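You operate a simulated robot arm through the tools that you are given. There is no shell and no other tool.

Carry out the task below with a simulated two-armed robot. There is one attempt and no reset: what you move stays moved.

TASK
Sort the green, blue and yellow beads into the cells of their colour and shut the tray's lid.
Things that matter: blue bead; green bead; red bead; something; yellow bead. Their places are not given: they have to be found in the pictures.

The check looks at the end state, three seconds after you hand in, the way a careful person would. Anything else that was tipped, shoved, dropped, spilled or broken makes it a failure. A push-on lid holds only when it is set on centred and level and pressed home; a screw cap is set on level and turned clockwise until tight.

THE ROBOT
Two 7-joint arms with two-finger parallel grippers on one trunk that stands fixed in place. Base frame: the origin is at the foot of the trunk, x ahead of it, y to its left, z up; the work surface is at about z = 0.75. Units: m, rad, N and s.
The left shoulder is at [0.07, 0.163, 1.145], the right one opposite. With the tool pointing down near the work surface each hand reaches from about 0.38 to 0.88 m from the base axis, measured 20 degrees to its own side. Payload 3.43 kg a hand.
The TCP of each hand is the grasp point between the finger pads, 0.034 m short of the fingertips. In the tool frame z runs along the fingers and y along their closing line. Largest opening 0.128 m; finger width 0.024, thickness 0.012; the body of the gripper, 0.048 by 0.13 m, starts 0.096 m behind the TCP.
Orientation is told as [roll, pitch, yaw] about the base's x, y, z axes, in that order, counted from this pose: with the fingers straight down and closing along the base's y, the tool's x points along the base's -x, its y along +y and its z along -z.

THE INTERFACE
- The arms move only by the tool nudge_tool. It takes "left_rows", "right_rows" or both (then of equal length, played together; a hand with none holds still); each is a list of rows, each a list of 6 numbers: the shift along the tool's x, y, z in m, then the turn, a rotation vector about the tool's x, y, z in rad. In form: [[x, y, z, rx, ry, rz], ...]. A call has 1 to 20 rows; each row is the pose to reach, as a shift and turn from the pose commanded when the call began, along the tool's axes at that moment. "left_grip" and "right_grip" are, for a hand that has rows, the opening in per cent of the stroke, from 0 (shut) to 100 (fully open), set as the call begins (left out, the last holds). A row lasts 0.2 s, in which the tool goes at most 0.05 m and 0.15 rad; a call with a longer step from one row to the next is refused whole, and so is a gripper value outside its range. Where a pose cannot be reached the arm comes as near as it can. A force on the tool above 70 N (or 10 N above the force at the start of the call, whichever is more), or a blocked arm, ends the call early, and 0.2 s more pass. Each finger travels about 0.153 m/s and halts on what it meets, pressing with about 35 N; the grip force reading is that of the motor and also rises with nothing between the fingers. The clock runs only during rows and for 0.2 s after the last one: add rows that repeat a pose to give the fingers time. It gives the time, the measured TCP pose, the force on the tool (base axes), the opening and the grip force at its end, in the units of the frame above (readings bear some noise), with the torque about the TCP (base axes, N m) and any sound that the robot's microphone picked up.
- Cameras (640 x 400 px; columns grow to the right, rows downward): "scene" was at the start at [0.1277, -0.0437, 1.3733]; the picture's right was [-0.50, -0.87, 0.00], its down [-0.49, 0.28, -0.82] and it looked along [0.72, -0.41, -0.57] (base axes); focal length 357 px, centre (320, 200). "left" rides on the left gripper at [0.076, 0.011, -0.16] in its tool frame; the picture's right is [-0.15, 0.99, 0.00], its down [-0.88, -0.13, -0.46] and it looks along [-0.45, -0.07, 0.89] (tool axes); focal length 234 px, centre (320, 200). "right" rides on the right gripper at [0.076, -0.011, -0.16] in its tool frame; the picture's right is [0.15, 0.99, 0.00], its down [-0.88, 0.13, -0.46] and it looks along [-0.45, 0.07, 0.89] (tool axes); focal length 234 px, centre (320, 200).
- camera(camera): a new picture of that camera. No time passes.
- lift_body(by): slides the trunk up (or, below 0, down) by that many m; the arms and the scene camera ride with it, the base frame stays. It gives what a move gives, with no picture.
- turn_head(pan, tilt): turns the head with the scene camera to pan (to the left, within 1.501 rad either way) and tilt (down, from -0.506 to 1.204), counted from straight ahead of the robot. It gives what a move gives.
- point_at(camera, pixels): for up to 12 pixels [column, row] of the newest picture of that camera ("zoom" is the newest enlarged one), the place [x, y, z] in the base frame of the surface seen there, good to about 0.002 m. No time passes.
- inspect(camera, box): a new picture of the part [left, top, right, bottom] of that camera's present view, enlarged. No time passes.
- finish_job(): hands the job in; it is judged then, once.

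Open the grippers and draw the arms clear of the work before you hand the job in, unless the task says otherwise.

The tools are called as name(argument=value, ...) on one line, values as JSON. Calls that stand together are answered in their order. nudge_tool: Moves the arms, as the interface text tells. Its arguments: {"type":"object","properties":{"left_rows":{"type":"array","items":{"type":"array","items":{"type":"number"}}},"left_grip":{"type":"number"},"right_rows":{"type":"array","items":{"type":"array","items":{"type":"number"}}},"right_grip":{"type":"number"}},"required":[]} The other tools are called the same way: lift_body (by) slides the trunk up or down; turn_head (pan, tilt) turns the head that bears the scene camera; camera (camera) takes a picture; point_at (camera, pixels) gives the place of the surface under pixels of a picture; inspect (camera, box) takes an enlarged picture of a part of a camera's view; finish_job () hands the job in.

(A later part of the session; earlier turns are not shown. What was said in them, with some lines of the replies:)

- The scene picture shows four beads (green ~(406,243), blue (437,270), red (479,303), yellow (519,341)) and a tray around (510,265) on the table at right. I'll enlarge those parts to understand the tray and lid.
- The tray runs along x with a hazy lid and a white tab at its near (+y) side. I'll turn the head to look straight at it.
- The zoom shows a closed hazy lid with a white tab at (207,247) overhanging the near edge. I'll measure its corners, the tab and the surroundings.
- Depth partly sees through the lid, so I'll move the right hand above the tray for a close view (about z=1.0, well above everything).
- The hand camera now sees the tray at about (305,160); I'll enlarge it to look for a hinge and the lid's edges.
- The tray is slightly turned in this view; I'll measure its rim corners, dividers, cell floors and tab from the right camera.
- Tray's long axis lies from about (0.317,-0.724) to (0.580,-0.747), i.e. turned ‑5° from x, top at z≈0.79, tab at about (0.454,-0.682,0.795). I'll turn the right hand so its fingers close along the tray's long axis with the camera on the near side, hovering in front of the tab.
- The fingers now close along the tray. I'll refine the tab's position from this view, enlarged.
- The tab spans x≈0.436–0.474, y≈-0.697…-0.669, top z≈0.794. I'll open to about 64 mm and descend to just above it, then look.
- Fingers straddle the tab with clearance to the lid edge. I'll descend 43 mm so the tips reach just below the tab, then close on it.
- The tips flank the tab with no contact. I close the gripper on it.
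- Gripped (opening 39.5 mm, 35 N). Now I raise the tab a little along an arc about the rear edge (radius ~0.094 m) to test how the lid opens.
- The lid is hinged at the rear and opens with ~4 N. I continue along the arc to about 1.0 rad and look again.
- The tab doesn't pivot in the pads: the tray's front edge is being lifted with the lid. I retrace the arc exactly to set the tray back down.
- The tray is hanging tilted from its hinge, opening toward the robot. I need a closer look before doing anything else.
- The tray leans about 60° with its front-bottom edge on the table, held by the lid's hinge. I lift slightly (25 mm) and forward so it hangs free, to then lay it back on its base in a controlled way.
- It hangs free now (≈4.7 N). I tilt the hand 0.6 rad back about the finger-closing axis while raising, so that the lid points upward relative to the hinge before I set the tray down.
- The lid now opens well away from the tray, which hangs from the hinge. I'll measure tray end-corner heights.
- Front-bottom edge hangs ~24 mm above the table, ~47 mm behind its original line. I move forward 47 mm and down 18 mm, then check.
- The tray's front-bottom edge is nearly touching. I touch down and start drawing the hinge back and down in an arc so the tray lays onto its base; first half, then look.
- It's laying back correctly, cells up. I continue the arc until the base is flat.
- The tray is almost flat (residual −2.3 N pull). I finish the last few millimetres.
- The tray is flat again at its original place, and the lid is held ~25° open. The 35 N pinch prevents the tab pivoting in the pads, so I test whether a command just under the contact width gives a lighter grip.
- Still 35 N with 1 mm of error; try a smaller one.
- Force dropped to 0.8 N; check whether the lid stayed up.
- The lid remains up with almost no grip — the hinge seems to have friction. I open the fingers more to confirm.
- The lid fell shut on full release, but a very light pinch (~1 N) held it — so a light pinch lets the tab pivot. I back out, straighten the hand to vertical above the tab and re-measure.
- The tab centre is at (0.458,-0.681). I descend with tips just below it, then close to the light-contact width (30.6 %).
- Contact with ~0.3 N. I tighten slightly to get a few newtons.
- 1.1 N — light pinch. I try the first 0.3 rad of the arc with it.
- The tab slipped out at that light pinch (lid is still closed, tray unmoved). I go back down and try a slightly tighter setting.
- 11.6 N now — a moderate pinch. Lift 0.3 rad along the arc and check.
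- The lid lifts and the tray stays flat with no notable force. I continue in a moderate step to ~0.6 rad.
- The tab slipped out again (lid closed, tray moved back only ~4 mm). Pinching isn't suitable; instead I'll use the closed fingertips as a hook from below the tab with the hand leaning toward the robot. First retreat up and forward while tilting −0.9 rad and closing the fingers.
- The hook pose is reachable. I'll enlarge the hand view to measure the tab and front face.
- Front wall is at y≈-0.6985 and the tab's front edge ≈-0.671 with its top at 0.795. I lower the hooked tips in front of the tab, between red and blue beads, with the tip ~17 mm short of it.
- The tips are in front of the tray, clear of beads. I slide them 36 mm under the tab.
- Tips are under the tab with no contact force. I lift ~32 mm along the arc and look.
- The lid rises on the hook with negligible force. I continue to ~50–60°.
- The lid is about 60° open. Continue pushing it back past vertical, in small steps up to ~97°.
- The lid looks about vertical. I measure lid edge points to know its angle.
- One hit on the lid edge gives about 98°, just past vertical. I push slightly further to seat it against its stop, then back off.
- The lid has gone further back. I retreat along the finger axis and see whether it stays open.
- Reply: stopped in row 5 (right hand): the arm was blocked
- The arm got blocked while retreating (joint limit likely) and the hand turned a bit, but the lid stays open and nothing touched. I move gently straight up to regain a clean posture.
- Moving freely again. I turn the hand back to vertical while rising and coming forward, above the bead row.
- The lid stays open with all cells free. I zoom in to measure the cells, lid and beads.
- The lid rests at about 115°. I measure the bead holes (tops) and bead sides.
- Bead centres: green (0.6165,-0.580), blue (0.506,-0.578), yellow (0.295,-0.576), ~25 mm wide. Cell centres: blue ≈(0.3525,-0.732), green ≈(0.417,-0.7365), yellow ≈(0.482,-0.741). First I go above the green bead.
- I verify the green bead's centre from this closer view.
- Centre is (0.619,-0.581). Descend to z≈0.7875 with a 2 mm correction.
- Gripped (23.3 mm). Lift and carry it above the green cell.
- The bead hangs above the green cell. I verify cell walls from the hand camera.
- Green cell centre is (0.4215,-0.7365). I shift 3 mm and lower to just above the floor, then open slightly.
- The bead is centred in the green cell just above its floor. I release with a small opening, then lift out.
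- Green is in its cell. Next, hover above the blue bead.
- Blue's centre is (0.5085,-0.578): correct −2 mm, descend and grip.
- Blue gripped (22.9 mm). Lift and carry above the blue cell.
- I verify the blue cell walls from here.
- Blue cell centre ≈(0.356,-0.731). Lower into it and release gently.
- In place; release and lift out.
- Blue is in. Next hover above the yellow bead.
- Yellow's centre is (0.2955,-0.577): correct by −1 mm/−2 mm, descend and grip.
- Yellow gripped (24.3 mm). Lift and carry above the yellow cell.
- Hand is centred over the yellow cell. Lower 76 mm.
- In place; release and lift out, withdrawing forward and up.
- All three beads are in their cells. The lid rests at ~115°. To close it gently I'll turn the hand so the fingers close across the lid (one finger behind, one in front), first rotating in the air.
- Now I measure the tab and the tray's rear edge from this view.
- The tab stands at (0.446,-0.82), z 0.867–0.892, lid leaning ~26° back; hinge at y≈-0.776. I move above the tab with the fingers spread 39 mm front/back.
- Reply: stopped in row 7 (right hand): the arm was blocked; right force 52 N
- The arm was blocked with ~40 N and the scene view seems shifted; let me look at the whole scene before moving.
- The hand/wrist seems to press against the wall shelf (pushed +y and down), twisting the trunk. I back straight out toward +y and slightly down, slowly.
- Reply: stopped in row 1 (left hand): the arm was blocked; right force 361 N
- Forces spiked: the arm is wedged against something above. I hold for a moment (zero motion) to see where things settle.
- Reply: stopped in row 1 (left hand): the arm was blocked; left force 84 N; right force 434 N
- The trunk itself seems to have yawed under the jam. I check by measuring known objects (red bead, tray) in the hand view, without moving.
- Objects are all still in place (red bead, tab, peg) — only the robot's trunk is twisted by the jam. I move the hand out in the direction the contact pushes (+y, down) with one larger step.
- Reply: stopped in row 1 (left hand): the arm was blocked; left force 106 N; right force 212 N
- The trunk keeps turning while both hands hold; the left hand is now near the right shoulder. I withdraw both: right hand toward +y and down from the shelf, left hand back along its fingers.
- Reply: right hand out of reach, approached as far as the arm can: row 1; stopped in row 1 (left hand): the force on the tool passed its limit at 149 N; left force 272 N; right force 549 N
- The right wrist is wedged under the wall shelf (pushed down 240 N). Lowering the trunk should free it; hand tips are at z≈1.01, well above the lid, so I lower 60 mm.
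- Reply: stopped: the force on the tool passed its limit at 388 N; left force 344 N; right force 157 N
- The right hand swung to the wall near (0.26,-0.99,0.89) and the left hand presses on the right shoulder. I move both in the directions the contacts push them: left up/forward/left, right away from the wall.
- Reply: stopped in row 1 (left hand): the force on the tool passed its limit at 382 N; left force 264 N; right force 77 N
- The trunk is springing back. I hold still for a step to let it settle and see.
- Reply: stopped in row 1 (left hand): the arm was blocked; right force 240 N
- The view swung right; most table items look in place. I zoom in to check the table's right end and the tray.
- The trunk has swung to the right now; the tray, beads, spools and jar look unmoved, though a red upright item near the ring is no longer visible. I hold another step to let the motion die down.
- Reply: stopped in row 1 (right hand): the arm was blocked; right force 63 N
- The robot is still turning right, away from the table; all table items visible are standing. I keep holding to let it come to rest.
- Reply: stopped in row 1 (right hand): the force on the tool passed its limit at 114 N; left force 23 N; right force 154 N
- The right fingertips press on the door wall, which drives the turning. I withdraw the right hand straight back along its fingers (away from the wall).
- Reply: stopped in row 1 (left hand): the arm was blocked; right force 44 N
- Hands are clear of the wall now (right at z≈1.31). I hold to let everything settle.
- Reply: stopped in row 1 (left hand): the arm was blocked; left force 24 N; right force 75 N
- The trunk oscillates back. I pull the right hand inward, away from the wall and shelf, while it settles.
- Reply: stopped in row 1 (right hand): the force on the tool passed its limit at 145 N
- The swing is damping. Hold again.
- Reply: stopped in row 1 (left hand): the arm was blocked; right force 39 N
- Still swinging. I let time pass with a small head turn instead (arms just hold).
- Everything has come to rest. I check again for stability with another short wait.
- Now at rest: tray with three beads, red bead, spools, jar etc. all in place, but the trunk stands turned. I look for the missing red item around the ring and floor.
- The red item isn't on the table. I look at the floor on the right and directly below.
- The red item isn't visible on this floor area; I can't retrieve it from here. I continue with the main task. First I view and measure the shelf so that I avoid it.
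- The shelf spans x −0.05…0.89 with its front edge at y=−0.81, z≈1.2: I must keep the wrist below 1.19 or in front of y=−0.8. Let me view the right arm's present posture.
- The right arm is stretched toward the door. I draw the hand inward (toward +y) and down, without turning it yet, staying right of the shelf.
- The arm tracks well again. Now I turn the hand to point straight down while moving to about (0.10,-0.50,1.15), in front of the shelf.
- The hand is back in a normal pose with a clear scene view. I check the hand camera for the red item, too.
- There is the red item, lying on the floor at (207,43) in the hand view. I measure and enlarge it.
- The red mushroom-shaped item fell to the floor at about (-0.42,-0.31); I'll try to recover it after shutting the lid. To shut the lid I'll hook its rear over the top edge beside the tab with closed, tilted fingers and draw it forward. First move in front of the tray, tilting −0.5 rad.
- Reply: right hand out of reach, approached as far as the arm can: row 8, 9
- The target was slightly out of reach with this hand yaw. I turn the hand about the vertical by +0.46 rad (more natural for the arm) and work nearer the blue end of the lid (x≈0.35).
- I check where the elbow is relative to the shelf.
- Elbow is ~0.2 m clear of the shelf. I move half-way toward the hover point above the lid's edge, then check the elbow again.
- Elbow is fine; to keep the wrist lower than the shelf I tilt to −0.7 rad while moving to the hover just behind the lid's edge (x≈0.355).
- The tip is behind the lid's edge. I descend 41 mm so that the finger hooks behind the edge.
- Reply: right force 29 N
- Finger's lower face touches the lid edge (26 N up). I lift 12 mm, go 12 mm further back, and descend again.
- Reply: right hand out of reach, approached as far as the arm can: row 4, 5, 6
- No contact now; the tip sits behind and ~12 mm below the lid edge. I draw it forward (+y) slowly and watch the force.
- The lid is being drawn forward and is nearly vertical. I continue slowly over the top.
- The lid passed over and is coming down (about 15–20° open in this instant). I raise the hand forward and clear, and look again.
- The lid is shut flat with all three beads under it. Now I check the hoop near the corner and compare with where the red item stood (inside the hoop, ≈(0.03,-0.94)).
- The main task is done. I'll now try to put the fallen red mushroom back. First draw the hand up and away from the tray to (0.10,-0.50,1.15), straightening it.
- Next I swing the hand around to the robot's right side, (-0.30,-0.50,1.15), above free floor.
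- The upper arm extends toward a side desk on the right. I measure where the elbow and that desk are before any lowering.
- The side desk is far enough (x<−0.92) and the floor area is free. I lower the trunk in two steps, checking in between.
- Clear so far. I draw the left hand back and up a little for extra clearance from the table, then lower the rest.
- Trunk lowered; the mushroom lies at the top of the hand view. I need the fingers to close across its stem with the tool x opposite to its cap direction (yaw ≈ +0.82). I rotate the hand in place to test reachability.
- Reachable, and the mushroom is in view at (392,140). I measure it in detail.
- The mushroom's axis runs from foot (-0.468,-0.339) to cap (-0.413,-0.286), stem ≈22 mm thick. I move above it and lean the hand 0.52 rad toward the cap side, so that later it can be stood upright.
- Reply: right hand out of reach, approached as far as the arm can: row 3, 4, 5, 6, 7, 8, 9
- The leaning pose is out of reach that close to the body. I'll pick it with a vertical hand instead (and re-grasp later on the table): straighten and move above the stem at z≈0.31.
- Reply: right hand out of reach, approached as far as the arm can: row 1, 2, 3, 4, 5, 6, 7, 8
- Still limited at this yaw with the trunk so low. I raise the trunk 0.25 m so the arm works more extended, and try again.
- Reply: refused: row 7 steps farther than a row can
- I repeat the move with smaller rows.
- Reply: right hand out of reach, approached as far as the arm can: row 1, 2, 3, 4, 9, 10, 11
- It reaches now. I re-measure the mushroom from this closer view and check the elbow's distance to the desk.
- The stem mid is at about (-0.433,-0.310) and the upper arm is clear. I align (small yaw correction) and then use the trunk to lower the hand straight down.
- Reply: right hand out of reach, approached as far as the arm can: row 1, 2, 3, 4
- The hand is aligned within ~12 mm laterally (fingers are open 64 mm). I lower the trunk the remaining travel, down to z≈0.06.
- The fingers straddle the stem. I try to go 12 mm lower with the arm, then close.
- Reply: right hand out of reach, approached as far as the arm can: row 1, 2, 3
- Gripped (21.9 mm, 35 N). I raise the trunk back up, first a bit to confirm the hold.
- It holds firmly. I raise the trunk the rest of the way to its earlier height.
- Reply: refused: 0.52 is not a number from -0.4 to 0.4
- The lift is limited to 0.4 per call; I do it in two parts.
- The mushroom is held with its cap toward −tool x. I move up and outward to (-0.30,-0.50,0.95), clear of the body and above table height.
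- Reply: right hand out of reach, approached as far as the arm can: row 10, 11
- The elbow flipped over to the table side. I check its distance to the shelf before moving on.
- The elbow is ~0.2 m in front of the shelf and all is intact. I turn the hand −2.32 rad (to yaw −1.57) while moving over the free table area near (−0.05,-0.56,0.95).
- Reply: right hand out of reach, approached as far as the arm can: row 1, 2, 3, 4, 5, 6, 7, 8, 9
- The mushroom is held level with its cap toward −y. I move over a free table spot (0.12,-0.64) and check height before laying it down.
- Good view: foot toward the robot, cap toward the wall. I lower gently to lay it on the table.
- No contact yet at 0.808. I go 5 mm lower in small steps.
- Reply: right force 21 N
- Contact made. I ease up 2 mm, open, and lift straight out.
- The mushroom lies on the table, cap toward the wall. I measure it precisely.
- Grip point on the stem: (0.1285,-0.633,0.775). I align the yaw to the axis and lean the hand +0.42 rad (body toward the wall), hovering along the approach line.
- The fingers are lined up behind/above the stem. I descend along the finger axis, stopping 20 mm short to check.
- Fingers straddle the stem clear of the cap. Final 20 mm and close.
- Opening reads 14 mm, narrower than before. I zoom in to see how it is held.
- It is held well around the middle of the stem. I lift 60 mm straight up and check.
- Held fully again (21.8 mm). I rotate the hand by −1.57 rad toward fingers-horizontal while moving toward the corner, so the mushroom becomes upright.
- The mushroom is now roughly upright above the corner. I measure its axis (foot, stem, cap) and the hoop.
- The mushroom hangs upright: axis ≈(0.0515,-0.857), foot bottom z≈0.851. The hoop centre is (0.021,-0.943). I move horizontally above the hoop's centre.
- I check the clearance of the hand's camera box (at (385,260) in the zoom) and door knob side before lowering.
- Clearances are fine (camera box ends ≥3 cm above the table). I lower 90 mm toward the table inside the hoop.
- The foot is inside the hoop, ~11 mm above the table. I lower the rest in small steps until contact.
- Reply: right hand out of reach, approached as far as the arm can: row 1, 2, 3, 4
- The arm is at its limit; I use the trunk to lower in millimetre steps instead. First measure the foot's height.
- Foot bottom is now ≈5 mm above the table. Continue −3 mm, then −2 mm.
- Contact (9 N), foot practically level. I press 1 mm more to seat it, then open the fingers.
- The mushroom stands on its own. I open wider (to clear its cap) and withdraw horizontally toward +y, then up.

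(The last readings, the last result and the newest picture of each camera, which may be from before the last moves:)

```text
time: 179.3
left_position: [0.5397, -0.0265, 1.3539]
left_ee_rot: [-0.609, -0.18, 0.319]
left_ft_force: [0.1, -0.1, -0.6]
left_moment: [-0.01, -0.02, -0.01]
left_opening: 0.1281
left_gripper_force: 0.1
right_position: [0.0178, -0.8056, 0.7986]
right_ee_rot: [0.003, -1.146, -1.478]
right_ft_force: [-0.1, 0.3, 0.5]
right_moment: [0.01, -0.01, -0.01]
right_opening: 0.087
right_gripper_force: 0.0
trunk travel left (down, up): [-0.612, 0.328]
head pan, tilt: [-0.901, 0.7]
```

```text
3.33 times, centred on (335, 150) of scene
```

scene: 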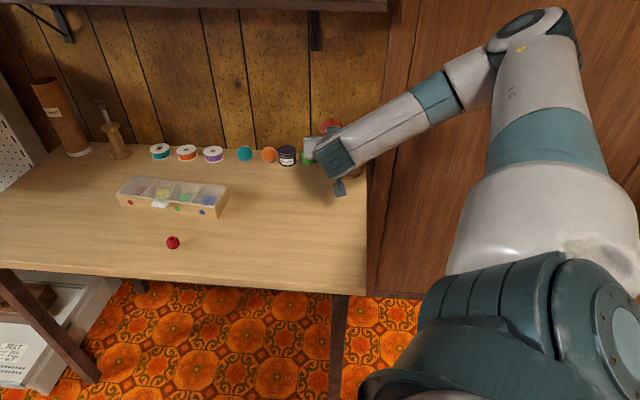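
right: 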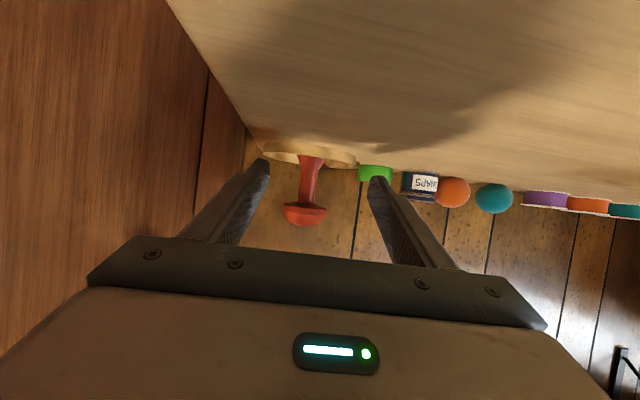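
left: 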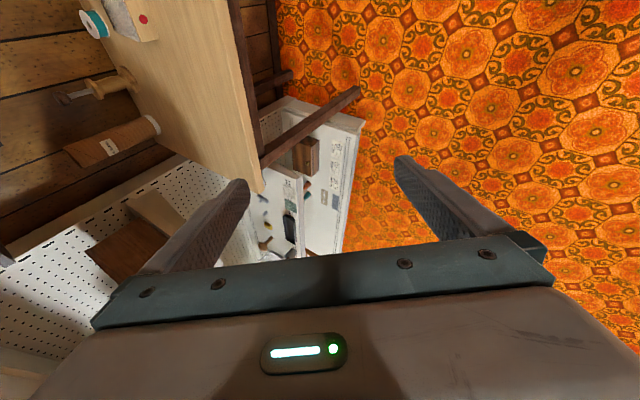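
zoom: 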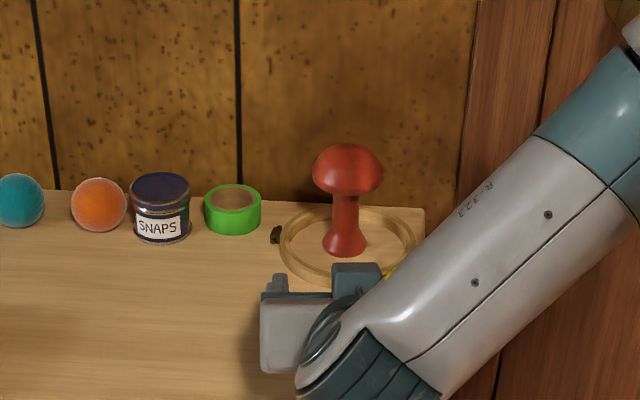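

The red mushroom stands upright inside the hoop again. I withdraw the right hand up and back, straightening it over the free front area.

nudge_tool(right_rows=[[-0.0148, 0.0068, -0.028, 0, 0, 0], [-0.0296, 0.0135, -0.056, 0, 0.127, 0], [-0.0444, 0.0203, -0.084, 0, 0.254, 0], [-0.0592, 0.027, -0.112, 0, 0.381, 0], [-0.074, 0.0338, -0.14, 0, 0.508, 0], [-0.0888, 0.0405, -0.168, 0, 0.635, 0], [-0.1036, 0.0473, -0.196, 0, 0.762, 0], [-0.1184, 0.054, -0.224, 0, 0.889, 0], [-0.1332, 0.0608, -0.252, 0, 1.016, 0], [-0.148, 0.0675, -0.28, 0, 1.146, 0], [-0.148, 0.0675, -0.28, 0, 1.146, 0]])

turn_head(pan=-0.7, tilt=0.6)

camera(camera="scene")

camera(camera="right")

```text
time: 181.7
left_position: [0.5392, -0.0268, 1.3521]
left_ee_rot: [-0.609, -0.179, 0.319]
left_ft_force: [0.5, -0.1, 0.6]
left_moment: [0.01, 0.03, 0.02]
left_opening: 0.1281
left_gripper_force: 0.0
right_position: [0.0688, -0.6038, 1.0492]
right_ee_rot: [0.001, 0.003, -1.476]
right_ft_force: [0.0, -0.2, 0.4]
right_moment: [0.02, -0.01, -0.01]
right_opening: 0.0868
right_gripper_force: 0.1
trunk travel left (down, up): [-0.612, 0.328]
head pan, tilt: [-0.901, 0.7]
```

```text
time: 182.4
left_position: [0.5379, -0.0257, 1.3523]
left_ee_rot: [-0.611, -0.178, 0.319]
left_ft_force: [0.5, 0.5, -1.0]
left_moment: [0.01, 0.0, 0.01]
left_opening: 0.1278
left_gripper_force: 0.0
right_position: [0.0679, -0.6053, 1.0478]
right_ee_rot: [0.002, 0.001, -1.474]
right_ft_force: [-0.4, 0.0, 0.4]
right_moment: [0.04, -0.02, -0.01]
right_opening: 0.0871
right_gripper_force: 0.1
trunk travel left (down, up): [-0.612, 0.328]
head pan, tilt: [-0.7, 0.6]
```

```text
taken
```

scene: 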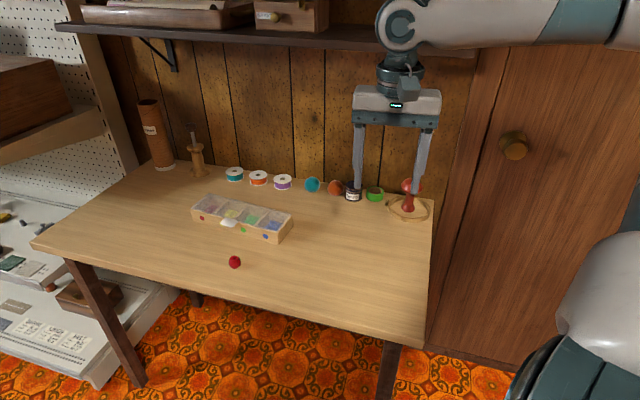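

```text
taken
```

right: 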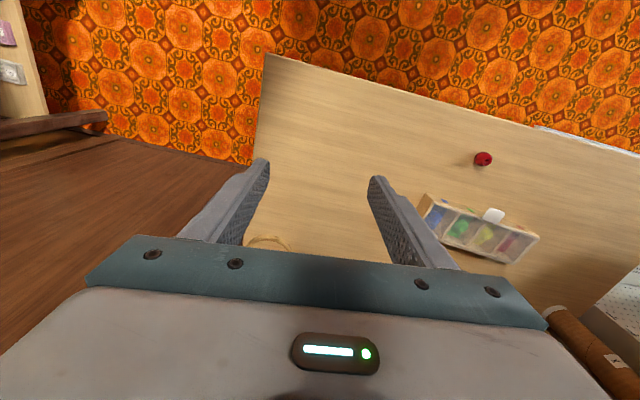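

Everything on the table is in order. I move the right hand clear and check the shelf unit on the left for anything disturbed earlier by the left hand.

nudge_tool(right_rows=[[0.0193, -0.0266, -0.0167, 0, 0, 0], [0.0386, -0.0532, -0.0333, 0, 0, 0], [0.0578, -0.0799, -0.05, 0, 0, 0], [0.0771, -0.1065, -0.0667, 0, 0, 0], [0.0964, -0.1331, -0.0833, 0, 0, 0], [0.1157, -0.1597, -0.1, 0, 0, 0], [0.1157, -0.1597, -0.1, 0, 0, 0]], right_grip=100)

turn_head(pan=0.15, tilt=0.6)

camera(camera="scene")

```text
time: 184.0
left_position: [0.5397, -0.0256, 1.3512]
left_ee_rot: [-0.61, -0.179, 0.318]
left_ft_force: [0.8, 0.0, 0.1]
left_moment: [0.05, -0.01, 0.06]
left_opening: 0.1283
left_gripper_force: 0.1
right_position: [-0.1013, -0.5064, 1.1492]
right_ee_rot: [0.0, 0.004, -1.474]
right_ft_force: [0.1, -0.1, 0.6]
right_moment: [0.03, 0.05, 0.03]
right_opening: 0.1277
right_gripper_force: 0.1
trunk travel left (down, up): [-0.612, 0.328]
head pan, tilt: [-0.7, 0.6]
```

```text
time: 185.2
left_position: [0.539, -0.0266, 1.3537]
left_ee_rot: [-0.609, -0.178, 0.318]
left_ft_force: [-0.4, -1.0, 1.2]
left_moment: [0.0, -0.01, -0.01]
left_opening: 0.128
left_gripper_force: 0.1
right_position: [-0.1014, -0.5049, 1.1487]
right_ee_rot: [0.003, 0.002, -1.475]
right_ft_force: [-0.4, -0.5, 0.0]
right_moment: [0.06, 0.02, 0.01]
right_opening: 0.1279
right_gripper_force: 0.1
trunk travel left (down, up): [-0.612, 0.328]
head pan, tilt: [0.15, 0.6]
```

```text
taken
```

scene: 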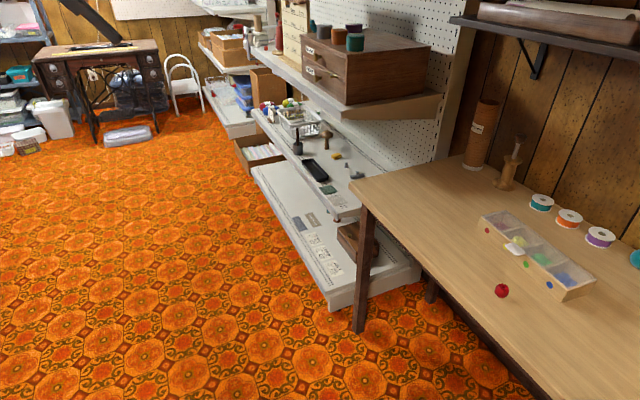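

The shelf unit looks as at the start. Last look at the tray before handing in.

inspect(camera="scene", box=[460, 180, 620, 310])

turn_head(pan=-0.9, tilt=0.7)

camera(camera="scene")

inspect(camera="scene", box=[90, 120, 380, 280])

```text
3.08 times, centred on (540, 245) of scene
```

zoom: 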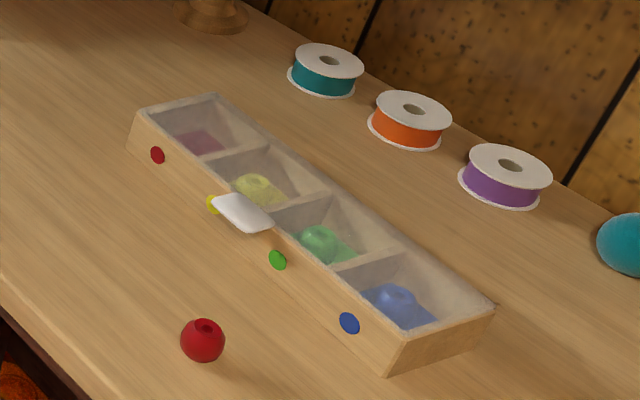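

```text
time: 186.5
left_position: [0.5386, -0.0255, 1.3515]
left_ee_rot: [-0.608, -0.178, 0.319]
left_ft_force: [-0.5, 0.7, 0.1]
left_moment: [0.01, 0.01, 0.0]
left_opening: 0.128
left_gripper_force: 0.0
right_position: [-0.1012, -0.5052, 1.1495]
right_ee_rot: [0.001, 0.002, -1.475]
right_ft_force: [-0.1, 0.2, 0.6]
right_moment: [-0.02, -0.01, 0.01]
right_opening: 0.128
right_gripper_force: 0.0
trunk travel left (down, up): [-0.612, 0.328]
head pan, tilt: [-0.901, 0.7]
```

```text
taken
```

scene: 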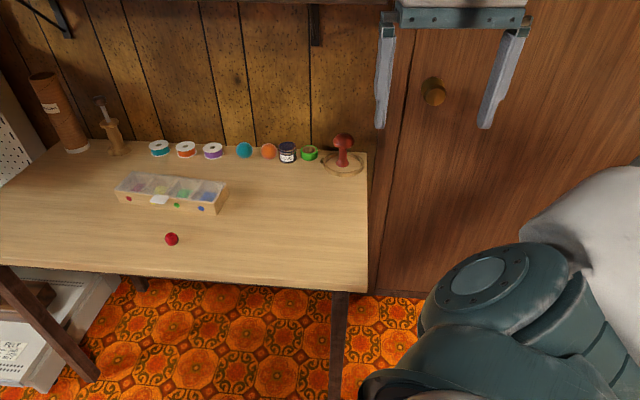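

```text
2.21 times, centred on (235, 200) of scene
```

zoom: 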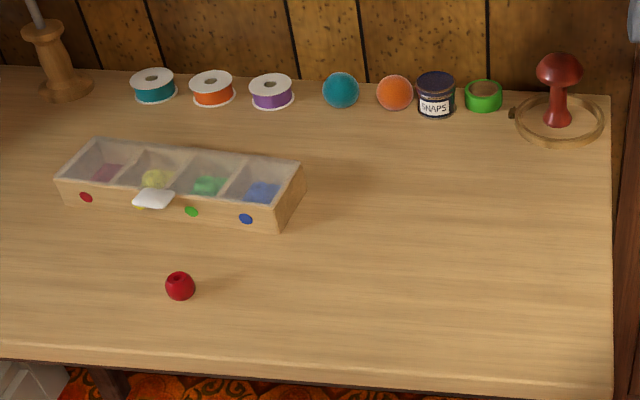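

The lid is shut flat with the yellow, green and blue beads each in its own cell. The red bead hasn't moved, the mushroom is standing in the hoop again, and both open grippers are clear of the work. I hand the job in.

finish_job()

```text
The job is handed in.
```

The green, blue and yellow beads are each in the cell of their colour and the tray's lid is shut. The red bead was left where it was. However, I knocked one other item off the table along the way, so the check may count that against the job.

- **Tray lifted while opening:** On the first try the lid would not pivot in the gripper, and the tray tipped up with it. I set it back flat, a few millimetres from where it started. I then opened the lid by hooking the fingertips under its tab.
- **Arm jammed under the wall shelf:** While moving to close the lid, I drove the right wrist into the shelf above the table. The trunk was knocked round and the right arm swept past the end of the table. The trunk ended up turned about half a radian to the right.
- **Mushroom knocked to the floor:** That sweep knocked the red mushroom-shaped item off the table. I picked it up and stood it upright inside the wooden hoop. I had to estimate its original spot from earlier pictures, so it may be a couple of centimetres off.

In the last pictures the lid lies flat and everything else on the table and shelves looks undisturbed. Both grippers are open and clear of the work.
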